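You operate a simulated robot arm through the tools that you are given. There is no shell and no other tool.

You run a simulated robot arm. Do the job below in one go: nothing can be reset, and whatever is moved stays where it is left.

TASK
Line both panels up on the squaring board and lock the blue fence at 300.
Fine: push each flush to the yellow fence; the knob is slack: slide the blue fence to its 300 mark, then tighten it.

The check looks at the end state, three seconds after you hand in, the way a careful person would. Anything else that was tipped, shoved, dropped, spilled or broken makes it a failure.

THE ROBOT
A 7-joint arm with a two-finger parallel gripper, fixed in place. Base frame: the origin is at the foot of the arm, x ahead of it, y to its left, z up; the work surface is at about z = 0. Lengths are in mm, angles in rad, forces in N, time in s.
With the tool pointing down near the work surface it reaches from about 260 to 680 mm from the base axis. Its first joint turns from -2.897 to 2.897 rad. Payload 2.5 kg.
The tool frame sits at the grasp point between the pads (the TCP): z along the fingers, y along the line on which they close. The tips reach 30 mm beyond it. The gripper opens to 94 mm. The fingers are 28 mm wide and 10 mm thick; the gripper's body (50 by 96 mm) begins 55 mm behind the TCP.
Orientation is told as [roll, pitch, yaw] about the base's x, y, z axes, in that order, counted from this pose: with the fingers straight down and closing along the base's y, the tool's x points along the base's -x, its y along +y and its z along -z.

THE INTERFACE
- The arm moves only by the tool move_arm. Its argument "targets" is a list of rows, each a list of 7 numbers: the shift along the base's x, y, z in units of 300 mm (1.0 is 300 mm), then the turn, a rotation vector about the base's x, y, z in units of 60 degrees (1.0 is 60 degrees), then the opening in per cent of the stroke, from 0 (shut) to 100 (fully open). In form: [[tx, ty, tz, ax, ay, az, jaw], ...]. A call has 1 to 20 rows; each row is the pose to reach, as a shift and turn from the pose commanded when the call began. A call with a number of a shift or a turn outside -1 to 1 is refused whole. Rows are played at 5 a second. More than 50 mm and 0.15 rad between two rows, or a gripper value outside its range, and nothing of the call is played. A pose out of reach is approached as far as the arm can. The call stops where the force on the tool passes 40 N (or 10 N more than at its start, if that is more) or the arm is blocked; 0.2 s more then pass. The fingers move at their own pace (about 72 mm/s each) and stop on an object; they squeeze with about 43 N. The grip force told is the motor's: it shows also when the fingers shut on nothing. Time passes only in rows, and 0.2 s behind the last, so rows that repeat a pose let the fingers close. It gives the time, the measured TCP pose, the force on the tool (base axes), the opening and the grip force at its end, in the units of the frame above (readings bear some noise), with the torque about the TCP (base axes, N m) and any sound that the robot's microphone picked up, and new pictures: "pictures" is both (left out), scene, wrist or none.
- Cameras (640 x 400 px; columns grow to the right, rows downward): "scene" is fixed at [220.4, 502.5, 589.3]; the picture's right is [-0.85, -0.53, 0.00], its down [-0.31, 0.50, -0.81] and it looks along [0.43, -0.69, -0.59] (base axes); focal length 265 px, centre (320, 200). "wrist" rides on the gripper at [76, 14, -103] in the tool frame; the picture's right is [-0.18, 0.98, 0.00], its down [-0.75, -0.14, -0.64] and it looks along [-0.63, -0.12, 0.77] (tool axes); focal length 243 px, centre (320, 200). There is no depth. A picture from a camera that has moved, and an enlarged one, comes with that camera's place and axes in the base frame and with its lens.
- close_up(camera, box): a new picture of the part [left, top, right, bottom] of that camera's present view, enlarged. No time passes.
- close_job(): hands the job in; it is judged then, once.

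Nothing tells you positions but the pictures and the camera data. Unless the task says otherwise, let go and move clear before handing in.

The tools are called after "Call:" as name(argument=value, ...) on one line, values as JSON. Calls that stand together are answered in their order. move_arm: Moves the arm, as the interface text tells. Its arguments: {"type":"object","properties":{"targets":{"type":"array","items":{"type":"array","items":{"type":"number"}}},"pictures":{"type":"string","enum":["both","scene","wrist","none"]}},"required":["targets"]} The other tools are called the same way: close_up (camera, box) takes an enlarged picture of a part of a camera's view; close_job () hands the job in.

At the start:

```text
time: 0.0
eef_pos: [287.8, -287.6, 359.2]
orientation: [0.0, 0.001, 0.0]
force: [-0.2, 0.1, -0.3]
ft_torque: [0.01, 0.01, 0.02]
opening: 94.0
gripper_force: 0.1
```

scene: 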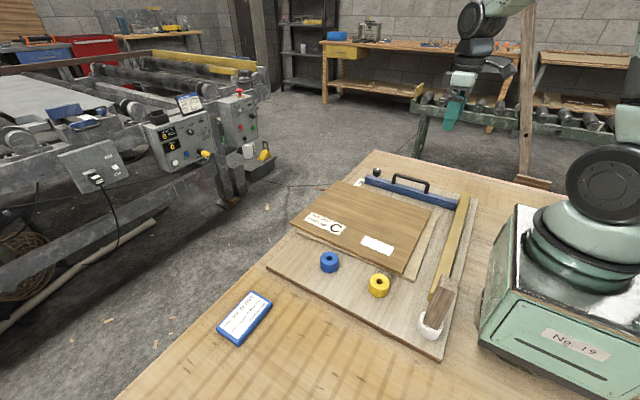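
wrist: 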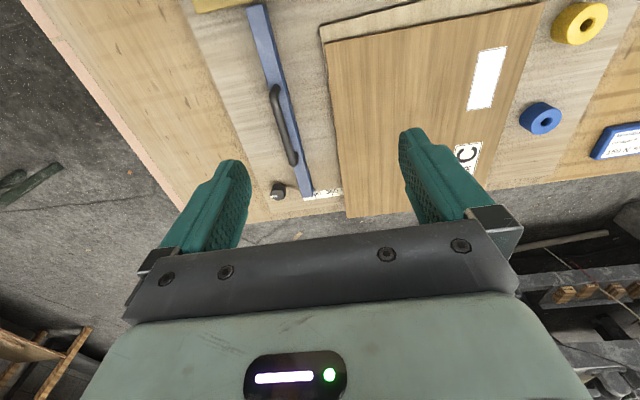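

I see a squaring board with a yellow fence, a blue fence with a handle and a dark knob, and two stacked panels (a brown one on a paler one), with spools, a cup and a card nearby. I'll look closer before I move anything.

Call:
close_up(camera="scene", box=[260, 140, 500, 290])

Call:
close_up(camera="scene", box=[340, 150, 480, 238])

Call:
close_up(camera="wrist", box=[180, 0, 420, 220])

Call:
close_up(camera="scene", box=[200, 240, 480, 400])

```text
2.67 times, centred on (380, 215) of scene
camera zoom: at [220.4, 502.5, 589.3], right [-0.85, -0.53, 0.0], down [-0.31, 0.5, -0.81], along [0.43, -0.69, -0.59], focal length 708 px, centre (160, 160)
```

zoom: 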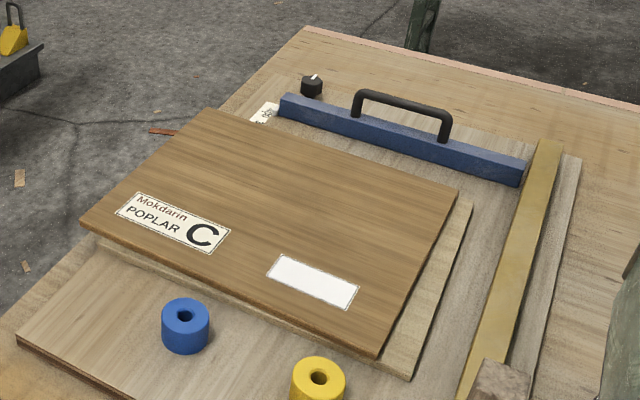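

```text
4.55 times, centred on (410, 194) of scene
camera zoom: at [220.4, 502.5, 589.3], right [-0.85, -0.53, 0.0], down [-0.31, 0.5, -0.81], along [0.43, -0.69, -0.59], focal length 1206 px, centre (-89, 227)
```

zoom: 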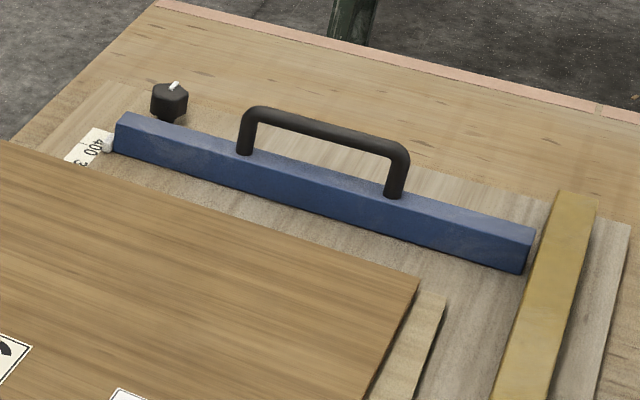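

```text
1.82 times, centred on (300, 110) of wrist
camera zoom: at [211.8, -274.6, 462.2], right [0.18, 0.98, 0.0], down [0.75, -0.14, 0.64], along [0.63, -0.12, -0.77], focal length 441 px, centre (356, 364)
```

zoom: 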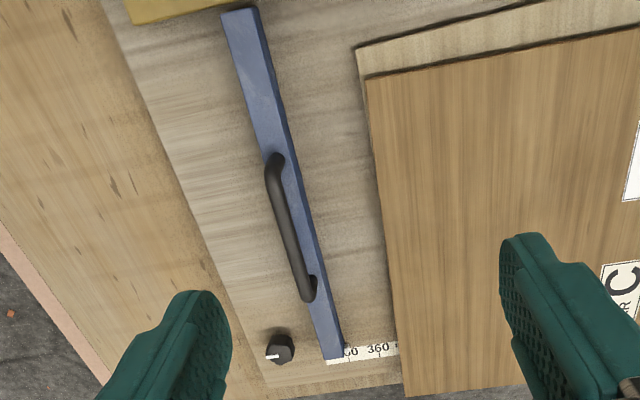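

```text
2.29 times, centred on (340, 320) of scene
camera zoom: at [220.4, 502.5, 589.3], right [-0.85, -0.53, 0.0], down [-0.31, 0.5, -0.81], along [0.43, -0.69, -0.59], focal length 606 px, centre (274, -74)
```

zoom: 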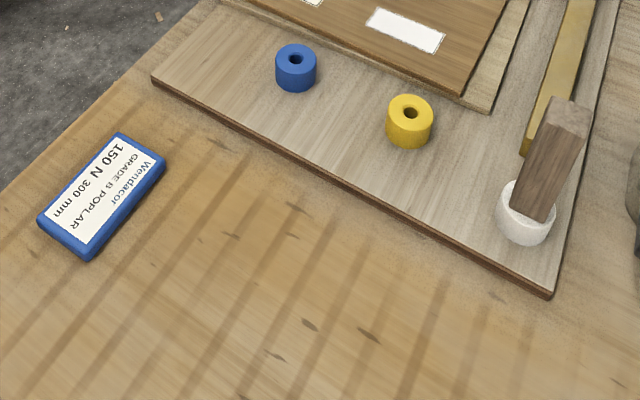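

Reading the views, the blue fence runs along x at y≈-395, the yellow fence face is at x≈200, and the panels span roughly x 245–630, y -278 to 25. Next I'll check the panel thickness, the scale, the knob and the loose items in finer detail.

Call:
close_up(camera="scene", box=[380, 240, 460, 290])

Call:
close_up(camera="scene", box=[345, 160, 409, 200])

Call:
close_up(camera="scene", box=[280, 200, 360, 250])

Call:
close_up(camera="wrist", box=[260, 160, 356, 220])

Call:
close_up(camera="scene", box=[400, 260, 480, 350])

Call:
close_up(camera="scene", box=[120, 80, 280, 180])

```text
8.00 times, centred on (420, 265) of scene
camera zoom: at [220.4, 502.5, 589.3], right [-0.85, -0.53, 0.0], down [-0.31, 0.5, -0.81], along [0.43, -0.69, -0.59], focal length 2123 px, centre (-480, -320)
```

zoom: 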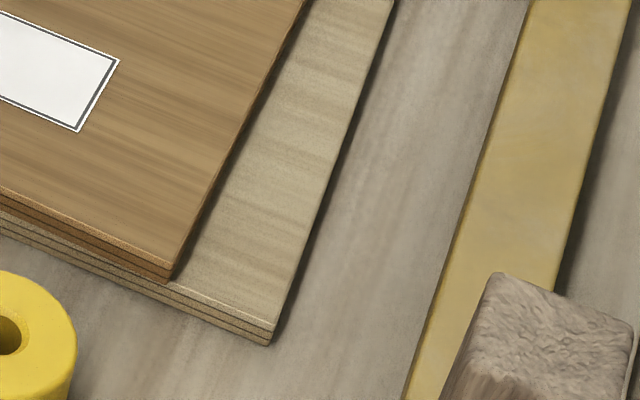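

```text
10.00 times, centred on (377, 180) of scene
camera zoom: at [220.4, 502.5, 589.3], right [-0.85, -0.53, 0.0], down [-0.31, 0.5, -0.81], along [0.43, -0.69, -0.59], focal length 2653 px, centre (-250, 400)
```

zoom: 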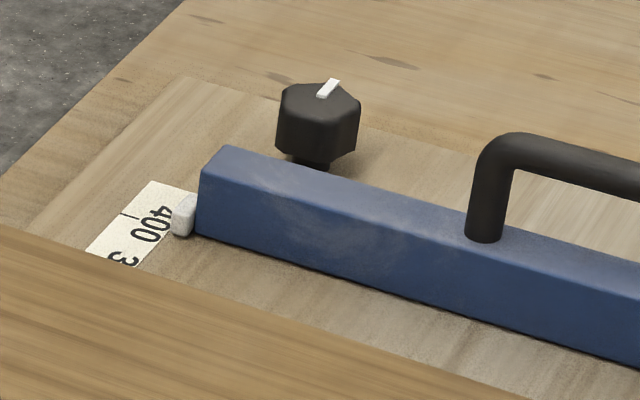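

```text
8.00 times, centred on (320, 225) of scene
camera zoom: at [220.4, 502.5, 589.3], right [-0.85, -0.53, 0.0], down [-0.31, 0.5, -0.81], along [0.43, -0.69, -0.59], focal length 2123 px, centre (320, 0)
```

zoom: 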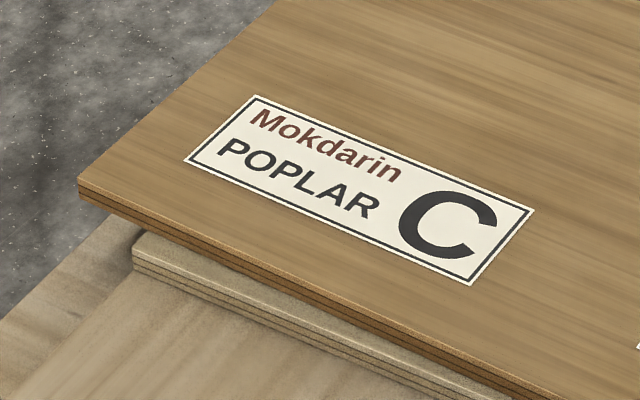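

```text
6.67 times, centred on (308, 190) of wrist
camera zoom: at [211.8, -274.6, 462.2], right [0.18, 0.98, 0.0], down [0.75, -0.14, 0.64], along [0.63, -0.12, -0.77], focal length 1618 px, centre (400, 267)
```

zoom: 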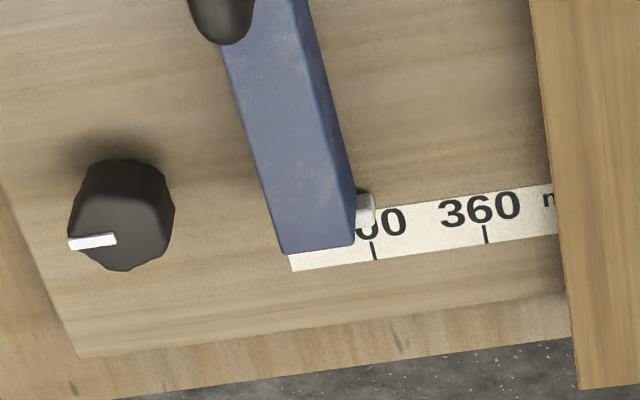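

```text
4.44 times, centred on (440, 305) of scene
camera zoom: at [220.4, 502.5, 589.3], right [-0.85, -0.53, 0.0], down [-0.31, 0.5, -0.81], along [0.43, -0.69, -0.59], focal length 1179 px, centre (-213, -267)
```

zoom: 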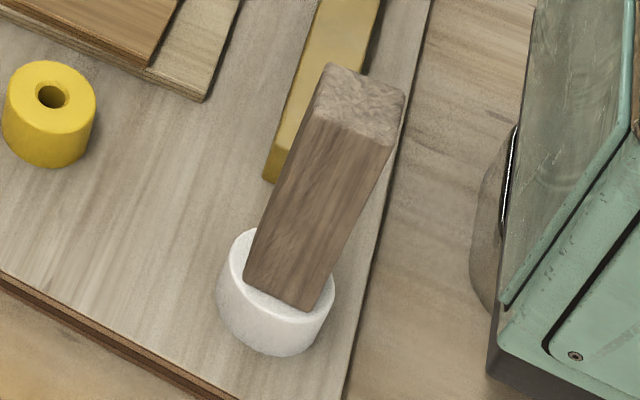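

```text
4.00 times, centred on (200, 130) of scene
camera zoom: at [220.4, 502.5, 589.3], right [-0.85, -0.53, 0.0], down [-0.31, 0.5, -0.81], along [0.43, -0.69, -0.59], focal length 1061 px, centre (800, 480)
```

zoom: 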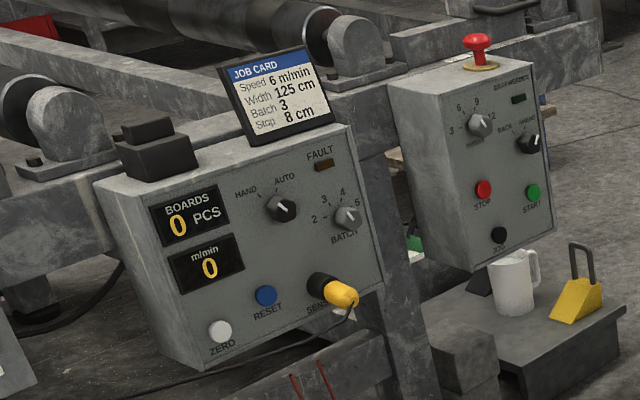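

The panels look about 360×300×9 mm each, with the board top around z≈18 and the upper panel overhanging toward the table edge at x≈640. I'll close the gripper and go over the free gap between panels and blue fence to see better and then touch the board to get its height.

Call:
move_arm(targets=[[0.08, -0.025, -0.09, 0, 0, 0, 0], [0.16, -0.05, -0.18, 0, 0, 0, 0], [0.24, -0.075, -0.27, 0, 0, 0, 0], [0.32, -0.1, -0.36, 0, 0, 0, 0], [0.4, -0.125, -0.45, 0, 0, 0, 0], [0.48, -0.15, -0.54, 0, 0, 0, 0], [0.54, -0.175, -0.6, 0, 0, 0, 0], [0.54, -0.175, -0.63, 0, 0, 0, 0]], pictures="both")

```text
time: 1.8
eef_pos: [450.9, -339.9, 170.2]
orientation: [0.0, 0.0, -0.001]
force: [0.0, 1.1, 0.5]
ft_torque: [-0.01, -0.02, 0.0]
opening: 0.1
gripper_force: 32.9
camera wrist: at [375.1, -327.2, 272.9], right [0.18, 0.98, 0.0], down [0.75, -0.14, 0.64], along [0.63, -0.12, -0.77], focal length 243 px, centre (320, 200)
```

scene: 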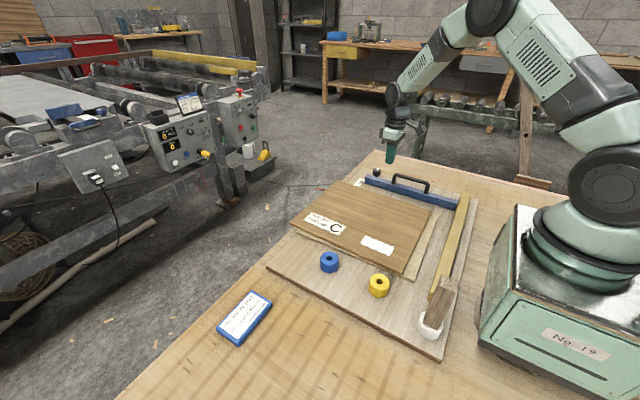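
wrist: 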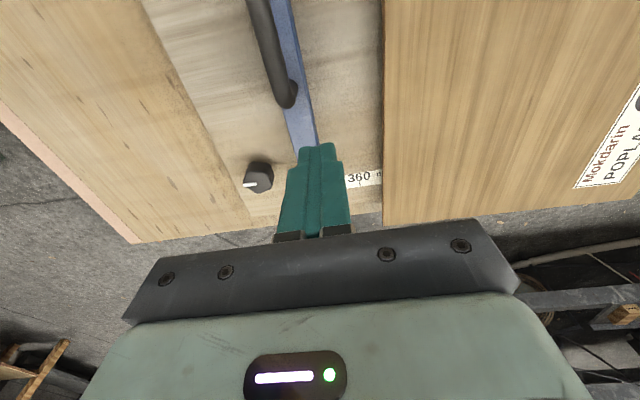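

The gap between the panels and the fence front (y≈-352) is about 69 mm, and the scale's 400 tick is near y≈-351, so 300 falls near y≈-251. I'll lower the closed fingertips into the gap and touch the board gently to get its height.

Call:
move_arm(targets=[[0, 0.073, -0.1, 0, 0, 0, 0], [0, 0.073, -0.22, 0, 0, 0, 0], [0, 0.073, -0.33, 0, 0, 0, 0], [0, 0.073, -0.37, 0, 0, 0, 0], [0, 0.073, -0.38, 0, 0, 0, 0], [0, 0.073, -0.38, 0, 0, 0, 0]], pictures="both")

```text
time: 3.2
eef_pos: [450.8, -318.7, 56.2]
orientation: [-0.001, 0.0, 0.0]
force: [-0.9, 0.1, 0.0]
ft_torque: [0.0, 0.0, 0.02]
opening: 0.2
gripper_force: 32.6
camera wrist: at [374.8, -304.1, 158.7], right [0.18, 0.98, 0.0], down [0.75, -0.14, 0.64], along [0.63, -0.12, -0.77], focal length 243 px, centre (320, 200)
```

scene: 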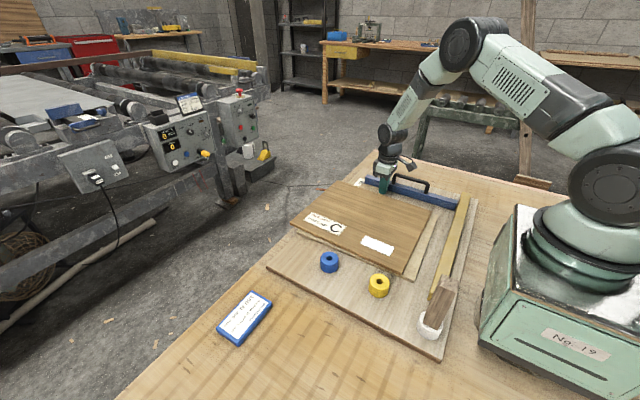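
wrist: 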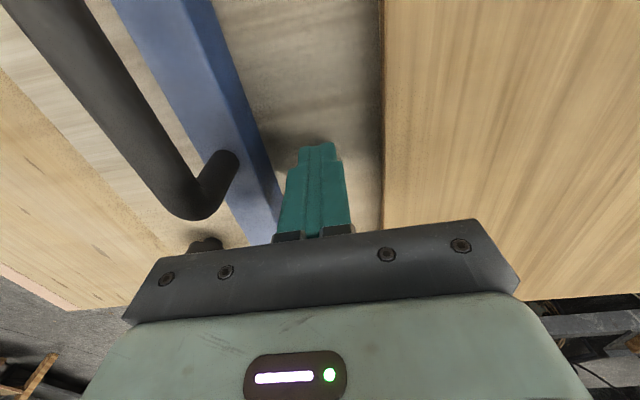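

The fingertips are near z≈26, clear of both the panel and the fence. I'll lower them in 1 mm steps until the force shows contact with the board.

Call:
move_arm(targets=[[0, 0, -0.0033, 0, 0, 0, 0], [0, 0, -0.0067, 0, 0, 0, 0], [0, 0, -0.01, 0, 0, 0, 0], [0, 0, -0.0133, 0, 0, 0, 0], [0, 0, -0.0167, 0, 0, 0, 0], [0, 0, -0.02, 0, 0, 0, 0]], pictures="none")

```text
time: 4.6
eef_pos: [449.0, -318.7, 49.9]
orientation: [-0.001, -0.001, 0.0]
force: [0.2, 0.2, -0.5]
ft_torque: [0.01, -0.04, 0.04]
opening: 0.0
gripper_force: 33.3
```

Call:
move_arm(targets=[[0, 0, -0.0033, 0, 0, 0, 0], [0, 0, -0.0067, 0, 0, 0, 0], [0, 0, -0.01, 0, 0, 0, 0]], pictures="none")

```text
time: 5.3
eef_pos: [450.7, -319.1, 49.1]
orientation: [0.001, 0.001, -0.001]
force: [-3.1, 1.3, 5.5]
ft_torque: [0.0, -0.01, -0.01]
opening: 0.0
gripper_force: 33.1
stopped in row 3: the force on the tool passed its limit at 44 N (the readings are from after the stop); the commanded pose is now the measured one
```

Contact came at TCP z≈48.5–49, so the board top is at about z≈18.5. I'll lift, open the gripper wide so I get a two-point pusher, and go over to the far (+x) edge of the panels for a look.

Call:
move_arm(targets=[[0, 0, 0.12, 0, 0, 0, 0], [0, 0, 0.25, 0, 0, 0, 0], [0, 0, 0.37, 0, 0, 0, 20], [0.1, 0.11, 0.4, 0, 0, 0, 100], [0.2, 0.22, 0.4, 0, 0, 0, 100], [0.3, 0.33, 0.4, 0, 0, 0, 100], [0.4, 0.44, 0.4, 0, 0, 0, 100], [0.5, 0.55, 0.4, 0, 0, 0, 100], [0.6, 0.66, 0.4, 0, 0, 0, 100], [0.631, 0.697, 0.4, 0, 0, 0, 100], [0.631, 0.697, 0.4, 0, 0, 0, 100]], pictures="both")

```text
time: 7.7
eef_pos: [640.0, -110.7, 168.2]
orientation: [0.001, 0.0, 0.0]
force: [0.1, -0.5, 0.2]
ft_torque: [-0.04, 0.01, -0.02]
opening: 94.2
gripper_force: 0.1
camera wrist: at [564.0, -95.9, 272.5], right [0.18, 0.98, 0.0], down [0.75, -0.14, 0.64], along [0.63, -0.12, -0.77], focal length 243 px, centre (320, 200)
```

scene: 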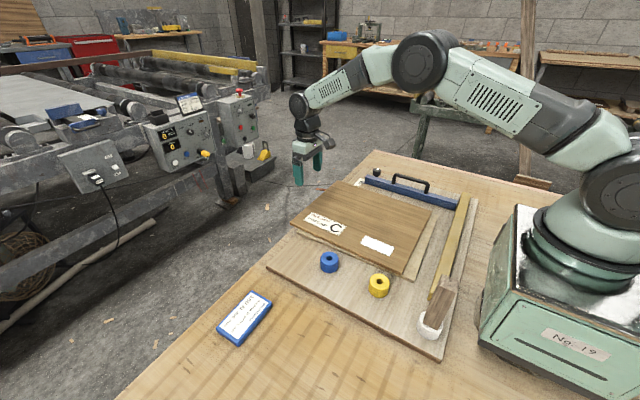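
wrist: 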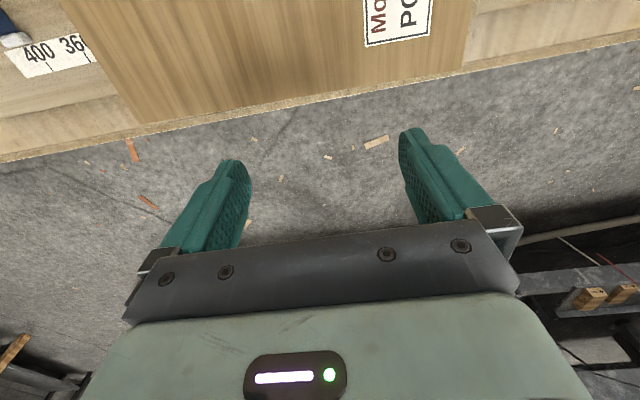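

The upper panel's +x edge is at about x≈627–637, just above the table edge. I'll shift out to x≈656 and lower the open fingers so the tips sit at about z≈22, outside both panel edges.

Call:
move_arm(targets=[[0.055, 0, 0, 0, 0, 0, 100], [0.055, 0, -0.12, 0, 0, 0, 100], [0.055, 0, -0.24, 0, 0, 0, 100], [0.055, 0, -0.34, 0, 0, 0, 100], [0.055, 0, -0.386, 0, 0, 0, 100], [0.055, 0, -0.386, 0, 0, 0, 100]], pictures="both")

Call:
close_up(camera="wrist", box=[0, 0, 160, 100])

```text
time: 9.1
eef_pos: [656.4, -110.1, 52.1]
orientation: [0.002, 0.002, 0.001]
force: [0.3, 0.6, -0.6]
ft_torque: [-0.02, 0.01, 0.02]
opening: 94.1
gripper_force: 0.0
camera wrist: at [580.3, -96.5, 155.5], right [0.18, 0.98, 0.0], down [0.75, -0.14, 0.64], along [0.63, -0.12, -0.77], focal length 243 px, centre (320, 200)
```

scene: 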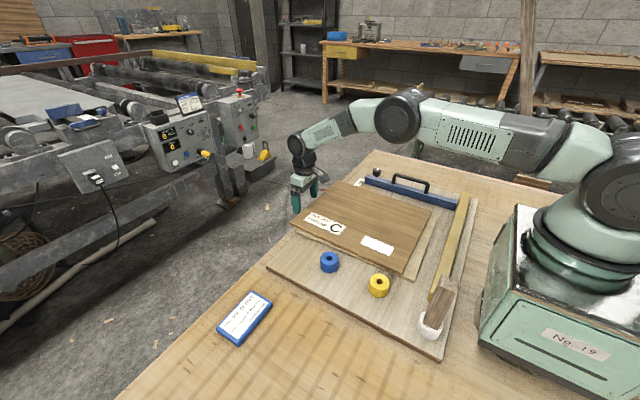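
wrist: 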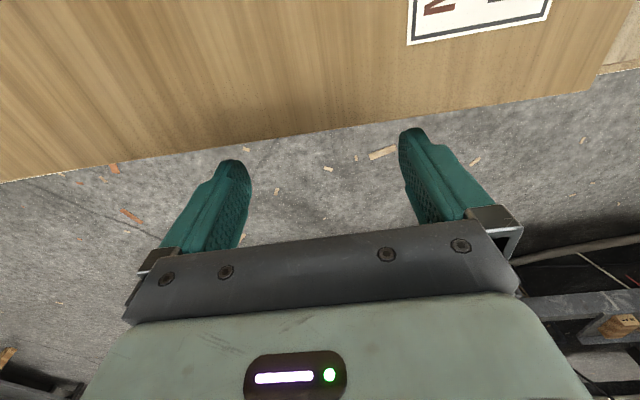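

```text
4.00 times, centred on (80, 50) of wrist
camera zoom: at [580.3, -96.5, 155.5], right [0.18, 0.98, 0.0], down [0.75, -0.14, 0.64], along [0.63, -0.12, -0.77], focal length 970 px, centre (1280, 800)
```

zoom: 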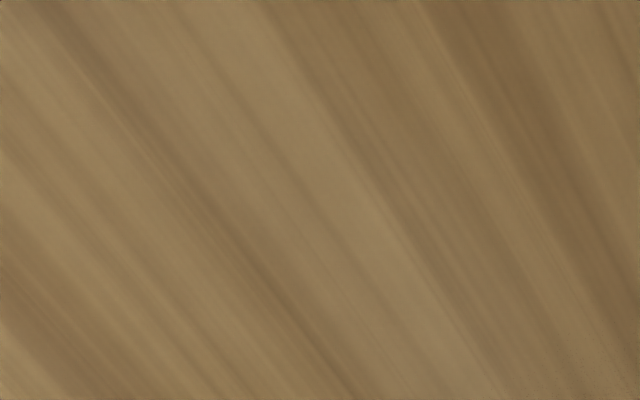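

The fingertips are outside the panel edge with a few mm of gap. Now I'll push slowly toward the yellow fence and check on the way.

Call:
move_arm(targets=[[-0.02, 0, 0, 0, 0, 0, 100], [-0.04, 0, 0, 0, 0, 0, 100], [-0.06, 0, 0, 0, 0, 0, 100], [-0.08, 0, 0, 0, 0, 0, 100], [-0.1, 0, 0, 0, 0, 0, 100]], pictures="both")

Call:
close_up(camera="scene", box=[260, 150, 500, 300])

```text
time: 10.3
eef_pos: [625.7, -110.2, 53.9]
orientation: [0.002, 0.002, 0.0]
force: [2.4, 0.5, -0.2]
ft_torque: [0.03, -0.06, -0.14]
opening: 94.2
gripper_force: 0.0
camera wrist: at [550.0, -96.4, 157.0], right [0.18, 0.98, 0.0], down [0.75, -0.14, 0.64], along [0.63, -0.12, -0.77], focal length 243 px, centre (320, 200)
```

scene: 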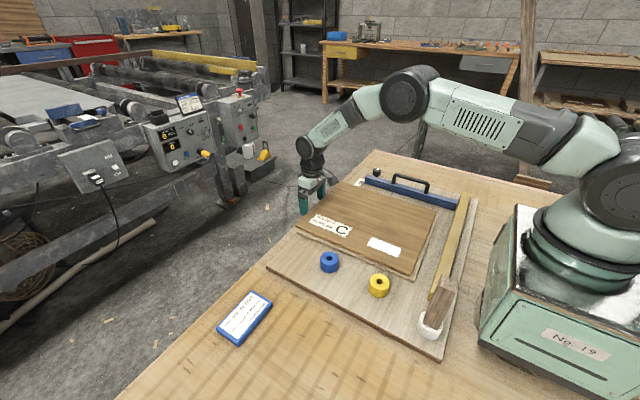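
wrist: 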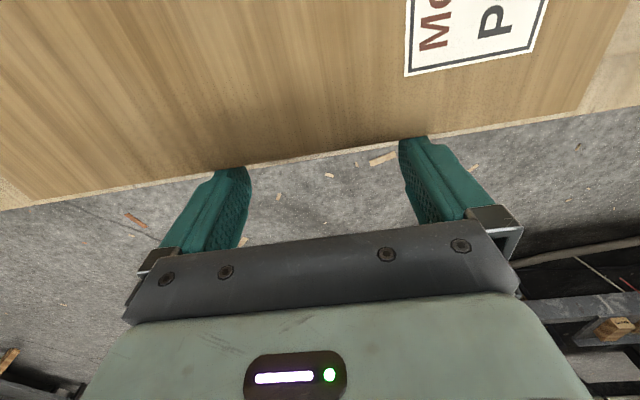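

```text
2.67 times, centred on (380, 225) of scene
camera zoom: at [220.4, 502.5, 589.3], right [-0.85, -0.53, 0.0], down [-0.31, 0.5, -0.81], along [0.43, -0.69, -0.59], focal length 708 px, centre (160, 133)
```

zoom: 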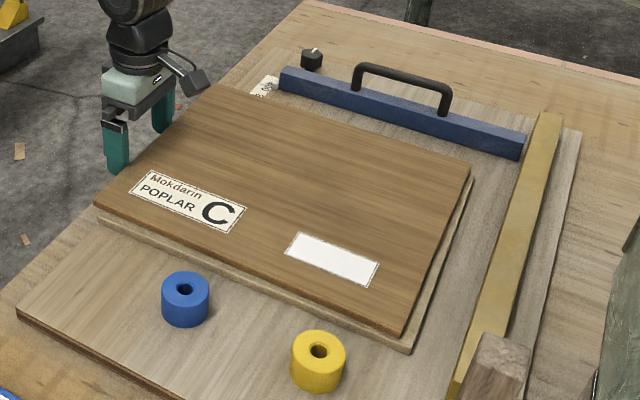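

The upper panel slid about 20 mm with 2.4 N, straight against both fingers, and the lower one hasn't moved yet. I'll keep pushing and watch the force as I pick up the lower panel.

Call:
move_arm(targets=[[-0.02, 0, 0, 0, 0, 0, 100], [-0.04, 0, 0, 0, 0, 0, 100], [-0.06, 0, 0, 0, 0, 0, 100], [-0.08, 0, 0, 0, 0, 0, 100], [-0.1, 0, 0, 0, 0, 0, 100]], pictures="both")

Call:
close_up(camera="scene", box=[260, 150, 500, 300])

```text
time: 11.5
eef_pos: [596.4, -110.3, 53.2]
orientation: [0.002, -0.001, -0.001]
force: [4.6, 0.2, 0.6]
ft_torque: [-0.09, -0.12, 0.1]
opening: 93.8
gripper_force: 0.0
camera wrist: at [520.0, -96.2, 157.0], right [0.18, 0.98, 0.0], down [0.75, -0.14, 0.64], along [0.63, -0.12, -0.77], focal length 243 px, centre (320, 200)
```

scene: 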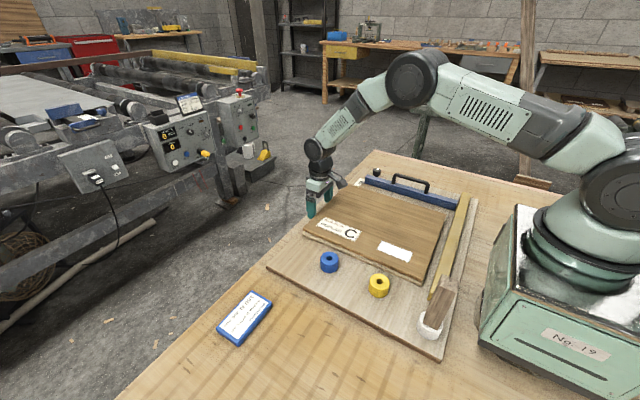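
wrist: 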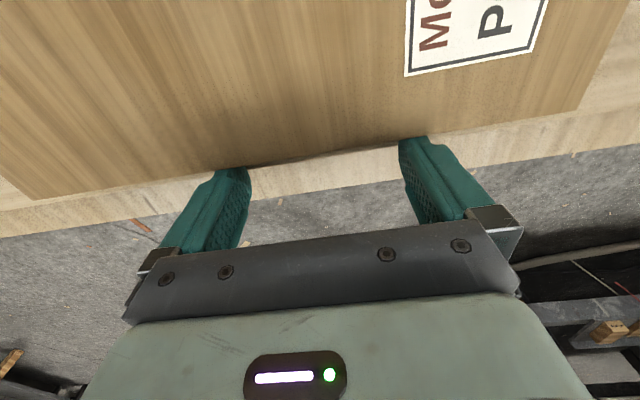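

```text
2.67 times, centred on (380, 225) of scene
camera zoom: at [220.4, 502.5, 589.3], right [-0.85, -0.53, 0.0], down [-0.31, 0.5, -0.81], along [0.43, -0.69, -0.59], focal length 708 px, centre (160, 133)
```

zoom: 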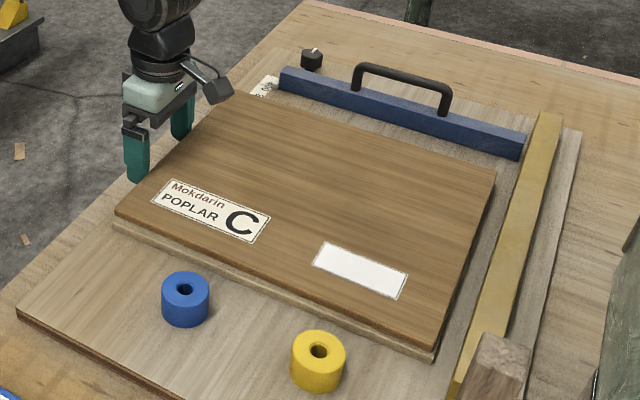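

Both panels now move together with 4.6 N and their edges look stacked. About 20 mm is left to the yellow fence, so I'll continue in smaller steps.

Call:
move_arm(targets=[[-0.015, 0, 0, 0, 0, 0, 100], [-0.03, 0, 0, 0, 0, 0, 100], [-0.045, 0, 0, 0, 0, 0, 100], [-0.05, 0, 0, 0, 0, 0, 100]], pictures="scene")

Call:
close_up(camera="scene", box=[380, 190, 500, 300])

```text
time: 12.5
eef_pos: [580.6, -110.3, 55.0]
orientation: [0.003, 0.0, 0.001]
force: [4.4, 0.0, 0.7]
ft_torque: [-0.14, -0.1, 0.12]
opening: 93.9
gripper_force: 0.2
```

scene: 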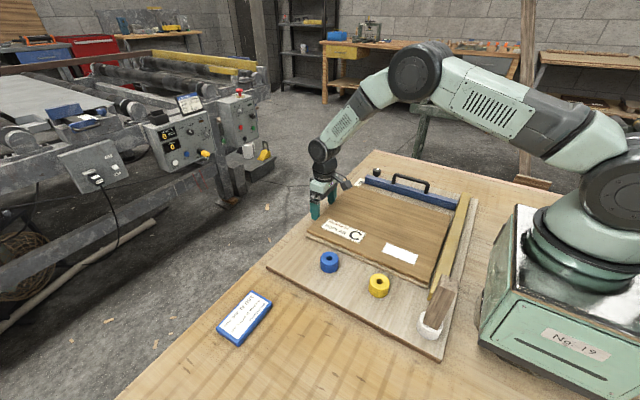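

```text
3.64 times, centred on (440, 245) of scene
camera zoom: at [220.4, 502.5, 589.3], right [-0.85, -0.53, 0.0], down [-0.31, 0.5, -0.81], along [0.43, -0.69, -0.59], focal length 965 px, centre (-116, 36)
```

zoom: 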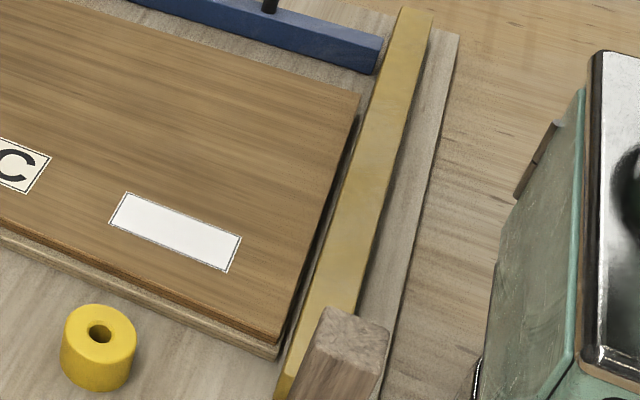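

The panels are within about 3 mm of the yellow fence at the near end and 7 mm at the far end. I'll drop the tips 1.5 mm for better grip on the lower panel and continue in small steps.

Call:
move_arm(targets=[[0, 0, -0.005, 0, 0, 0, 100], [-0.007, 0, -0.005, 0, 0, 0, 100], [-0.014, 0, -0.005, 0, 0, 0, 100], [-0.02, 0, -0.005, 0, 0, 0, 100]], pictures="scene")

Call:
close_up(camera="scene", box=[380, 190, 500, 300])

```text
time: 13.5
eef_pos: [574.9, -110.8, 52.7]
orientation: [-0.001, -0.004, 0.002]
force: [11.3, -2.3, -2.8]
ft_torque: [0.11, -0.32, 0.46]
opening: 93.9
gripper_force: 0.1
```

scene: 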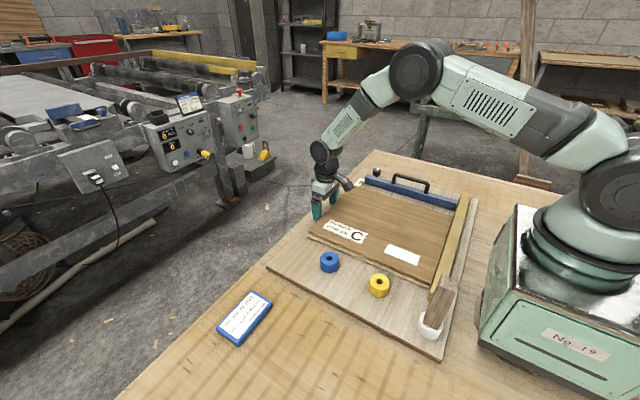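

```text
3.64 times, centred on (440, 245) of scene
camera zoom: at [220.4, 502.5, 589.3], right [-0.85, -0.53, 0.0], down [-0.31, 0.5, -0.81], along [0.43, -0.69, -0.59], focal length 965 px, centre (-116, 36)
```

zoom: 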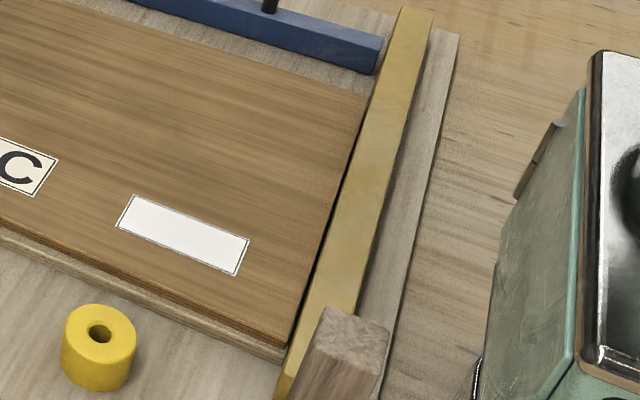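

The near end of the stack is touching the yellow fence (11 N), while the far end still has a hair of gap. I'll back off, shift toward the far half and press there to square it.

Call:
move_arm(targets=[[0.03, 0, 0, 0, 0, 0, 100], [0.03, -0.12, 0, 0, 0, 0, 100], [0.03, -0.25, 0, 0, 0, 0, 100], [0.015, -0.25, 0, 0, 0, 0, 100], [0.005, -0.25, 0, 0, 0, 0, 100], [0.0, -0.25, 0, 0, 0, 0, 100], [-0.005, -0.25, 0, 0, 0, 0, 100]], pictures="scene")

Call:
close_up(camera="scene", box=[380, 190, 500, 300])

```text
time: 15.1
eef_pos: [575.2, -184.9, 53.1]
orientation: [-0.002, -0.003, -0.002]
force: [9.8, -3.5, 0.1]
ft_torque: [0.05, -0.26, 0.56]
opening: 94.1
gripper_force: 0.1
```

scene: 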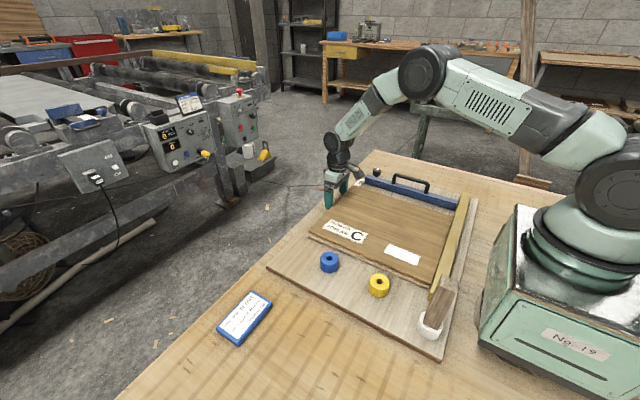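

```text
3.64 times, centred on (440, 245) of scene
camera zoom: at [220.4, 502.5, 589.3], right [-0.85, -0.53, 0.0], down [-0.31, 0.5, -0.81], along [0.43, -0.69, -0.59], focal length 965 px, centre (-116, 36)
```

zoom: 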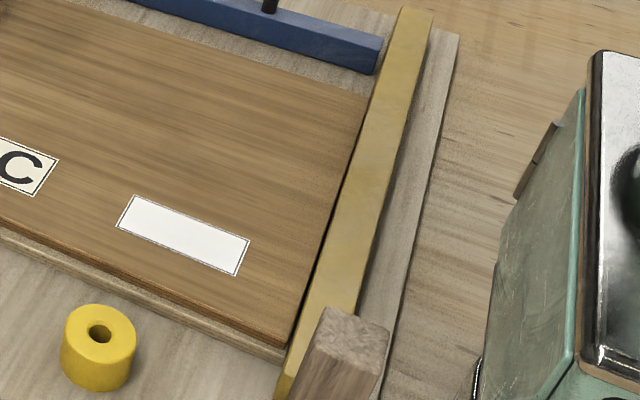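

Only the far finger carries load (the torque says so), which fits a slight remaining skew. I'll press a bit further here in 1 mm steps.

Call:
move_arm(targets=[[-0.0033, 0, 0, 0, 0, 0, 100], [-0.0067, 0, 0, 0, 0, 0, 100], [-0.01, 0, 0, 0, 0, 0, 100], [-0.0133, 0, 0, 0, 0, 0, 100]], pictures="both")

Call:
close_up(camera="scene", box=[420, 200, 484, 240])

Call:
close_up(camera="scene", box=[410, 250, 474, 290])

```text
time: 16.1
eef_pos: [574.3, -184.4, 53.6]
orientation: [0.001, -0.009, 0.0]
force: [35.1, 2.0, -0.5]
ft_torque: [-0.38, -0.58, -0.34]
opening: 94.1
gripper_force: 0.1
camera wrist: at [496.2, -170.2, 155.7], right [0.18, 0.98, 0.0], down [0.75, -0.14, 0.65], along [0.64, -0.12, -0.76], focal length 243 px, centre (320, 200)
```

scene: 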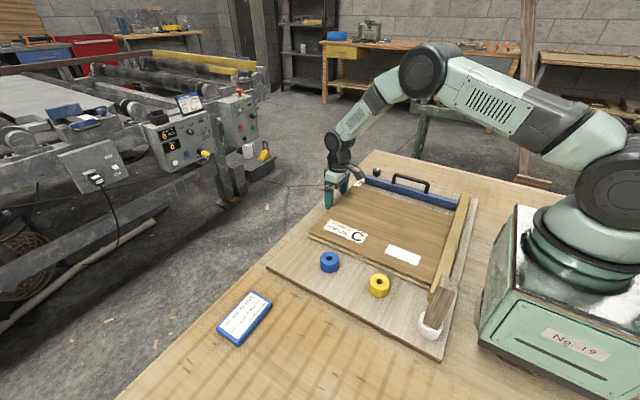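
wrist: 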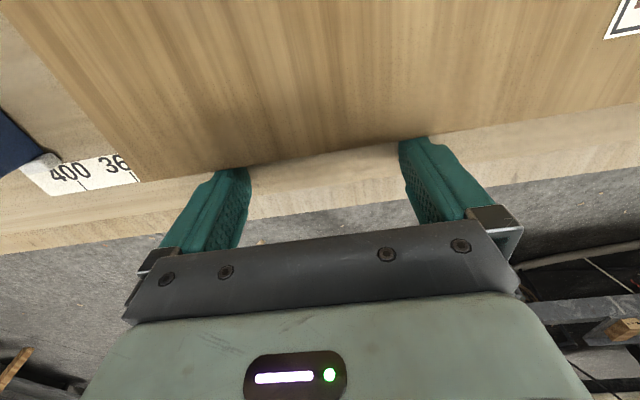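

```text
10.00 times, centred on (452, 220) of scene
camera zoom: at [220.4, 502.5, 589.3], right [-0.85, -0.53, 0.0], down [-0.31, 0.5, -0.81], along [0.43, -0.69, -0.59], focal length 2653 px, centre (-1000, 0)
```

zoom: 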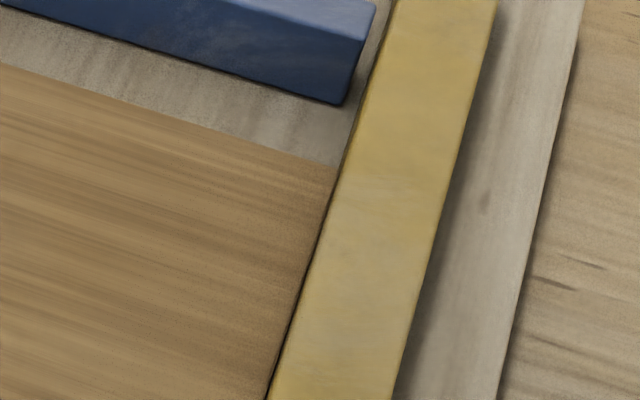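

```text
10.00 times, centred on (442, 270) of scene
camera zoom: at [220.4, 502.5, 589.3], right [-0.85, -0.53, 0.0], down [-0.31, 0.5, -0.81], along [0.43, -0.69, -0.59], focal length 2653 px, centre (-900, -500)
```

zoom: 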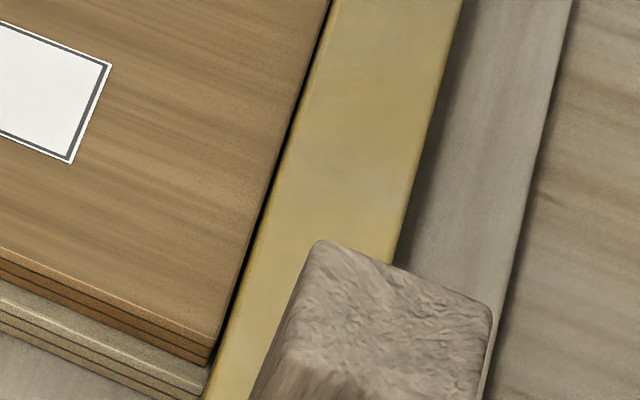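

The stack is now pressed firmly (35 N), with both panels close to flush; I'll do a final squaring after the fence is set. Let me read the scale pointer from this view.

Call:
close_up(camera="wrist", box=[0, 110, 160, 210])

Call:
move_arm(targets=[[0.03, 0, 0, 0, 0, 0, 100], [0.06, 0, 0, 0, 0, 0, 100], [0.06, 0, 0.1, 0, 0, 0, 100], [0.06, 0, 0.2, 0, 0, 0, 100]], pictures="both")

```text
4.00 times, centred on (80, 160) of wrist
camera zoom: at [496.2, -170.2, 155.7], right [0.18, 0.98, 0.0], down [0.75, -0.14, 0.65], along [0.64, -0.12, -0.76], focal length 970 px, centre (1280, 360)
```

zoom: 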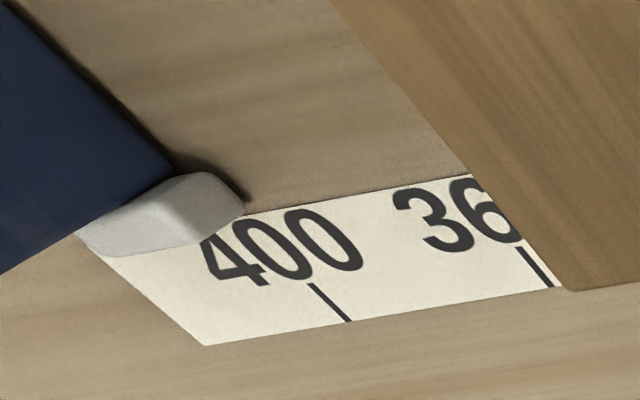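

```text
time: 17.1
eef_pos: [585.9, -185.5, 112.8]
orientation: [0.001, 0.003, 0.0]
force: [-0.2, 0.1, 0.0]
ft_torque: [0.01, -0.03, 0.01]
opening: 94.2
gripper_force: 0.0
camera wrist: at [510.4, -171.7, 215.0], right [0.18, 0.98, 0.0], down [0.76, -0.14, 0.64], along [0.63, -0.12, -0.77], focal length 243 px, centre (320, 200)
```

scene: 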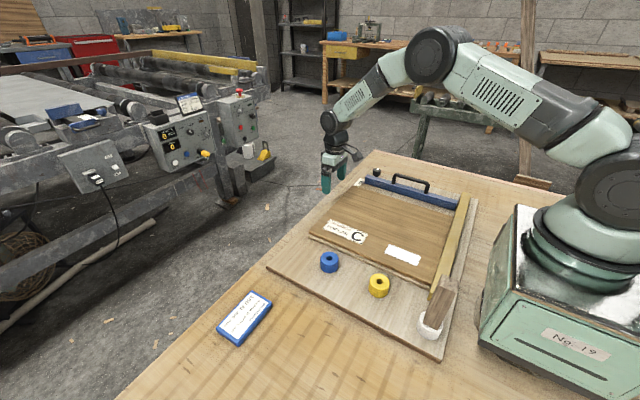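
wrist: 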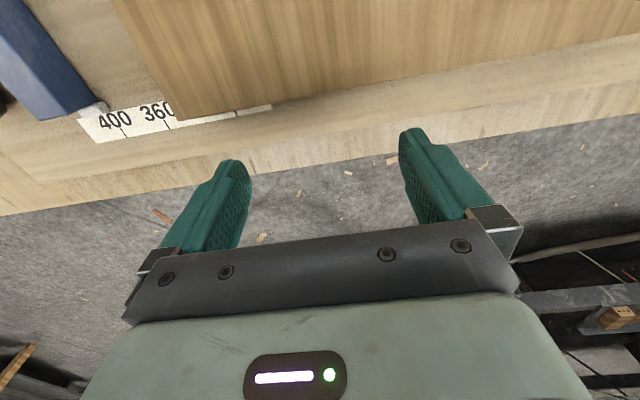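

The pointer is a small white nose at the end of the blue fence, sitting just above (beyond) the 400 tick. I'll zoom in on the scale to see where the 300 tick lies.

Call:
close_up(camera="wrist", box=[60, 70, 300, 220])

Call:
close_up(camera="wrist", box=[70, 85, 150, 135])

Call:
close_up(camera="wrist", box=[200, 80, 280, 130])

Call:
close_up(camera="scene", box=[410, 250, 474, 290])

Call:
close_up(camera="scene", box=[300, 180, 460, 300])

```text
2.67 times, centred on (180, 145) of wrist
camera zoom: at [510.4, -171.7, 215.0], right [0.18, 0.98, 0.0], down [0.76, -0.14, 0.64], along [0.63, -0.12, -0.77], focal length 647 px, centre (693, 347)
```

zoom: 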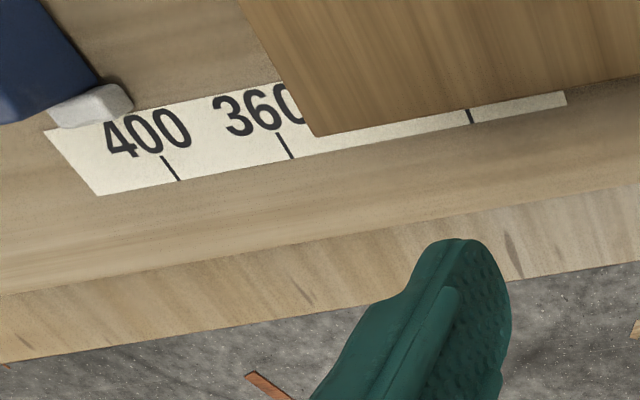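

```text
8.00 times, centred on (110, 110) of wrist
camera zoom: at [510.4, -171.7, 215.0], right [0.18, 0.98, 0.0], down [0.76, -0.14, 0.64], along [0.63, -0.12, -0.77], focal length 1941 px, centre (2000, 920)
```

zoom: 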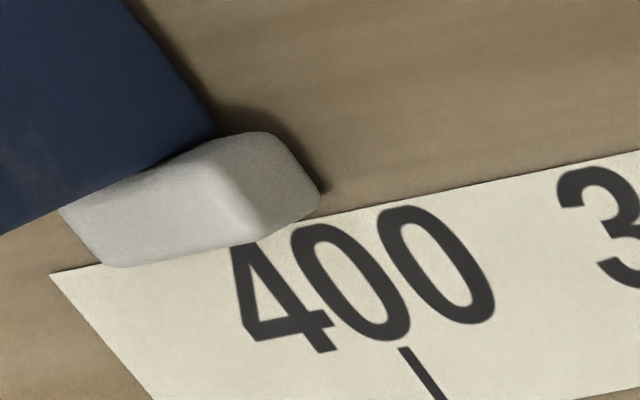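

```text
8.00 times, centred on (240, 105) of wrist
camera zoom: at [510.4, -171.7, 215.0], right [0.18, 0.98, 0.0], down [0.76, -0.14, 0.64], along [0.63, -0.12, -0.77], focal length 1941 px, centre (960, 960)
```

zoom: 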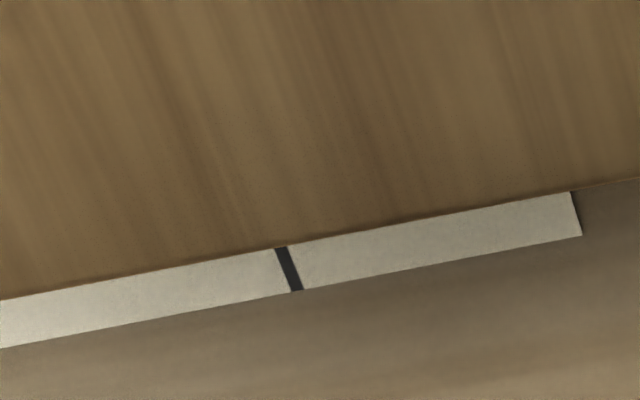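

```text
10.00 times, centred on (442, 270) of scene
camera zoom: at [220.4, 502.5, 589.3], right [-0.85, -0.53, 0.0], down [-0.31, 0.5, -0.81], along [0.43, -0.69, -0.59], focal length 2653 px, centre (-900, -500)
```

zoom: 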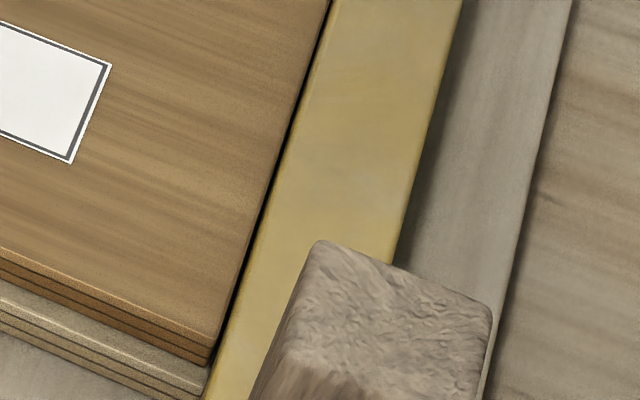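

```text
3.33 times, centred on (380, 240) of scene
camera zoom: at [220.4, 502.5, 589.3], right [-0.85, -0.53, 0.0], down [-0.31, 0.5, -0.81], along [0.43, -0.69, -0.59], focal length 884 px, centre (120, 67)
```

zoom: 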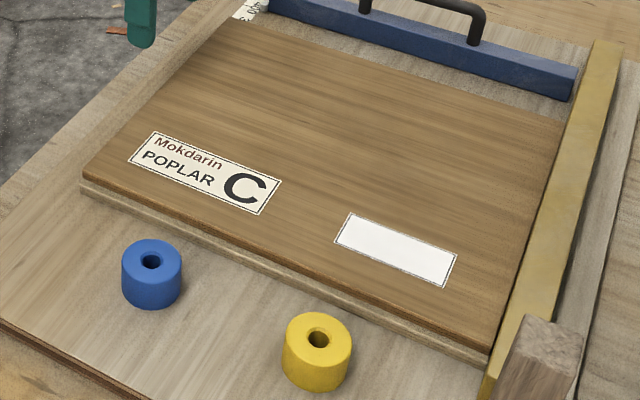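

The unlabelled lower tick is 60 mm past the 360 tick, so it must be 300, at y≈-252; the fence must travel about 100 mm in +y. I'll lift and move over the handle (around x≈375, y≈-373) for a look before grasping.

Call:
move_arm(targets=[[0, 0, 0.13, 0, 0, 0, 100], [0, 0, 0.257, 0, 0, 0, 100], [-0.1, -0.09, 0.257, 0, 0, 0, 100], [-0.21, -0.18, 0.257, 0, 0, 0, 100], [-0.32, -0.27, 0.257, 0, 0, 0, 100], [-0.43, -0.37, 0.257, 0, 0, 0, 100], [-0.54, -0.47, 0.257, 0, 0, 0, 100], [-0.64, -0.56, 0.257, 0, 0, 0, 100], [-0.703, -0.625, 0.257, 0, 0, 0, 100], [-0.703, -0.625, 0.257, 0, 0, 0, 100]], pictures="both")

Call:
close_up(camera="scene", box=[340, 140, 500, 240])

```text
time: 19.3
eef_pos: [375.1, -372.3, 189.6]
orientation: [0.001, 0.001, 0.001]
force: [0.1, 0.1, -1.1]
ft_torque: [0.01, -0.04, -0.01]
opening: 93.9
gripper_force: 0.0
camera wrist: at [299.7, -358.2, 292.8], right [0.18, 0.98, 0.0], down [0.75, -0.14, 0.64], along [0.63, -0.12, -0.77], focal length 243 px, centre (320, 200)
```

scene: 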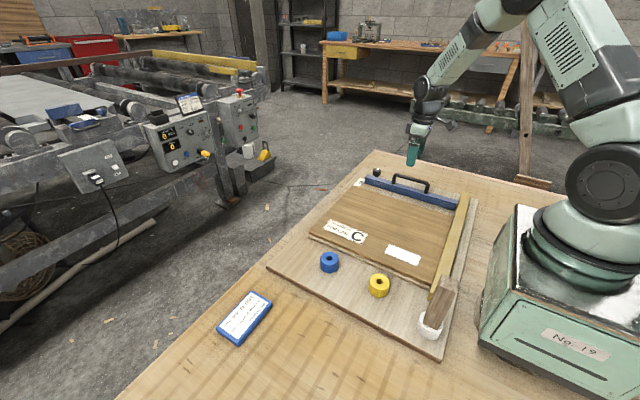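
wrist: 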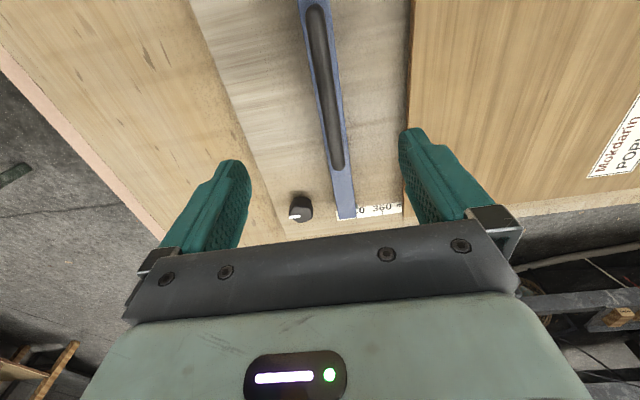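

```text
4.00 times, centred on (420, 190) of scene
camera zoom: at [220.4, 502.5, 589.3], right [-0.85, -0.53, 0.0], down [-0.31, 0.5, -0.81], along [0.43, -0.69, -0.59], focal length 1061 px, centre (-80, 240)
```

zoom: 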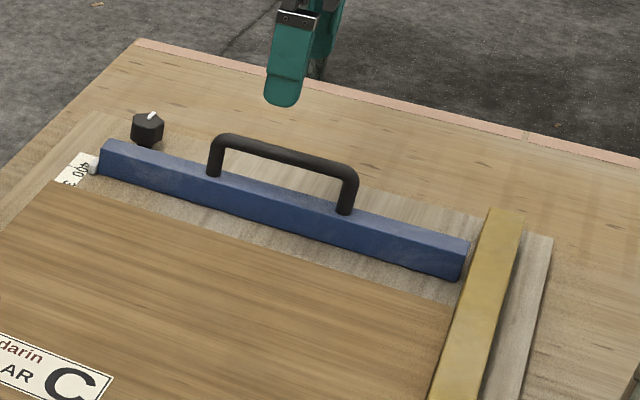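

The handle bar runs x≈306–428 at y≈-365, z≈86. I'll descend over it with the fingers open and check the alignment before closing.

Call:
move_arm(targets=[[-0.017, 0.021, -0.1, 0, 0, 0, 100], [-0.017, 0.021, -0.2, 0, 0, 0, 100], [-0.017, 0.021, -0.3, 0, 0, 0, 100], [-0.017, 0.021, -0.345, 0, 0, 0, 100], [-0.017, 0.021, -0.345, 0, 0, 0, 100]], pictures="both")

Call:
close_up(camera="scene", box=[340, 140, 500, 240])

```text
time: 20.5
eef_pos: [371.6, -365.8, 85.3]
orientation: [0.001, 0.002, -0.002]
force: [0.1, 0.0, 0.6]
ft_torque: [-0.03, 0.01, -0.01]
opening: 93.9
gripper_force: 0.0
camera wrist: at [295.6, -352.7, 188.7], right [0.18, 0.98, 0.0], down [0.75, -0.14, 0.64], along [0.63, -0.12, -0.77], focal length 243 px, centre (320, 200)
```

scene: 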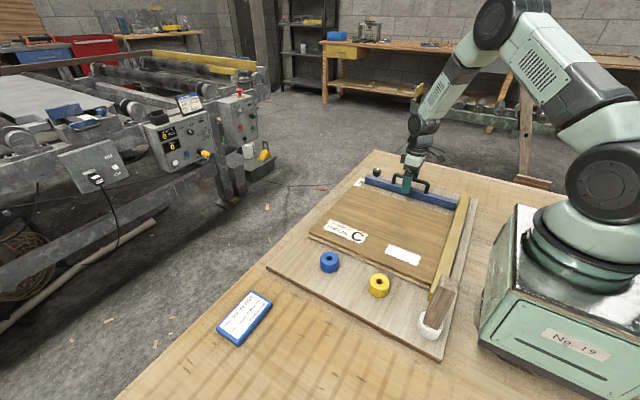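
wrist: 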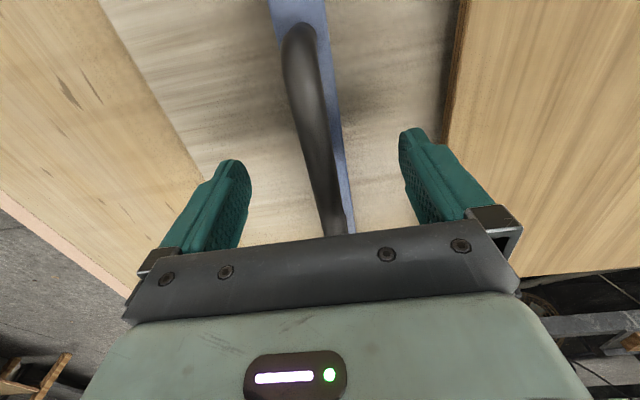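

```text
4.00 times, centred on (420, 190) of scene
camera zoom: at [220.4, 502.5, 589.3], right [-0.85, -0.53, 0.0], down [-0.31, 0.5, -0.81], along [0.43, -0.69, -0.59], focal length 1061 px, centre (-80, 240)
```

zoom: 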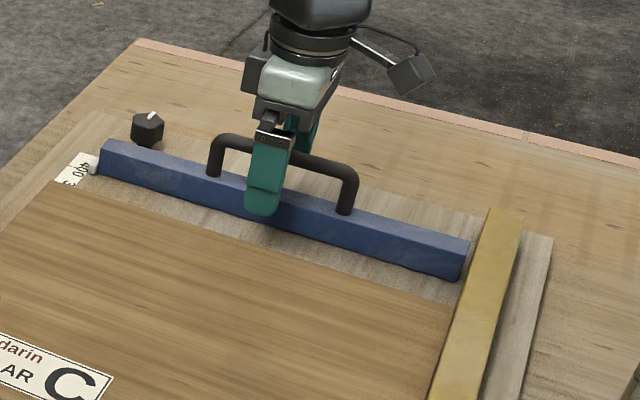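

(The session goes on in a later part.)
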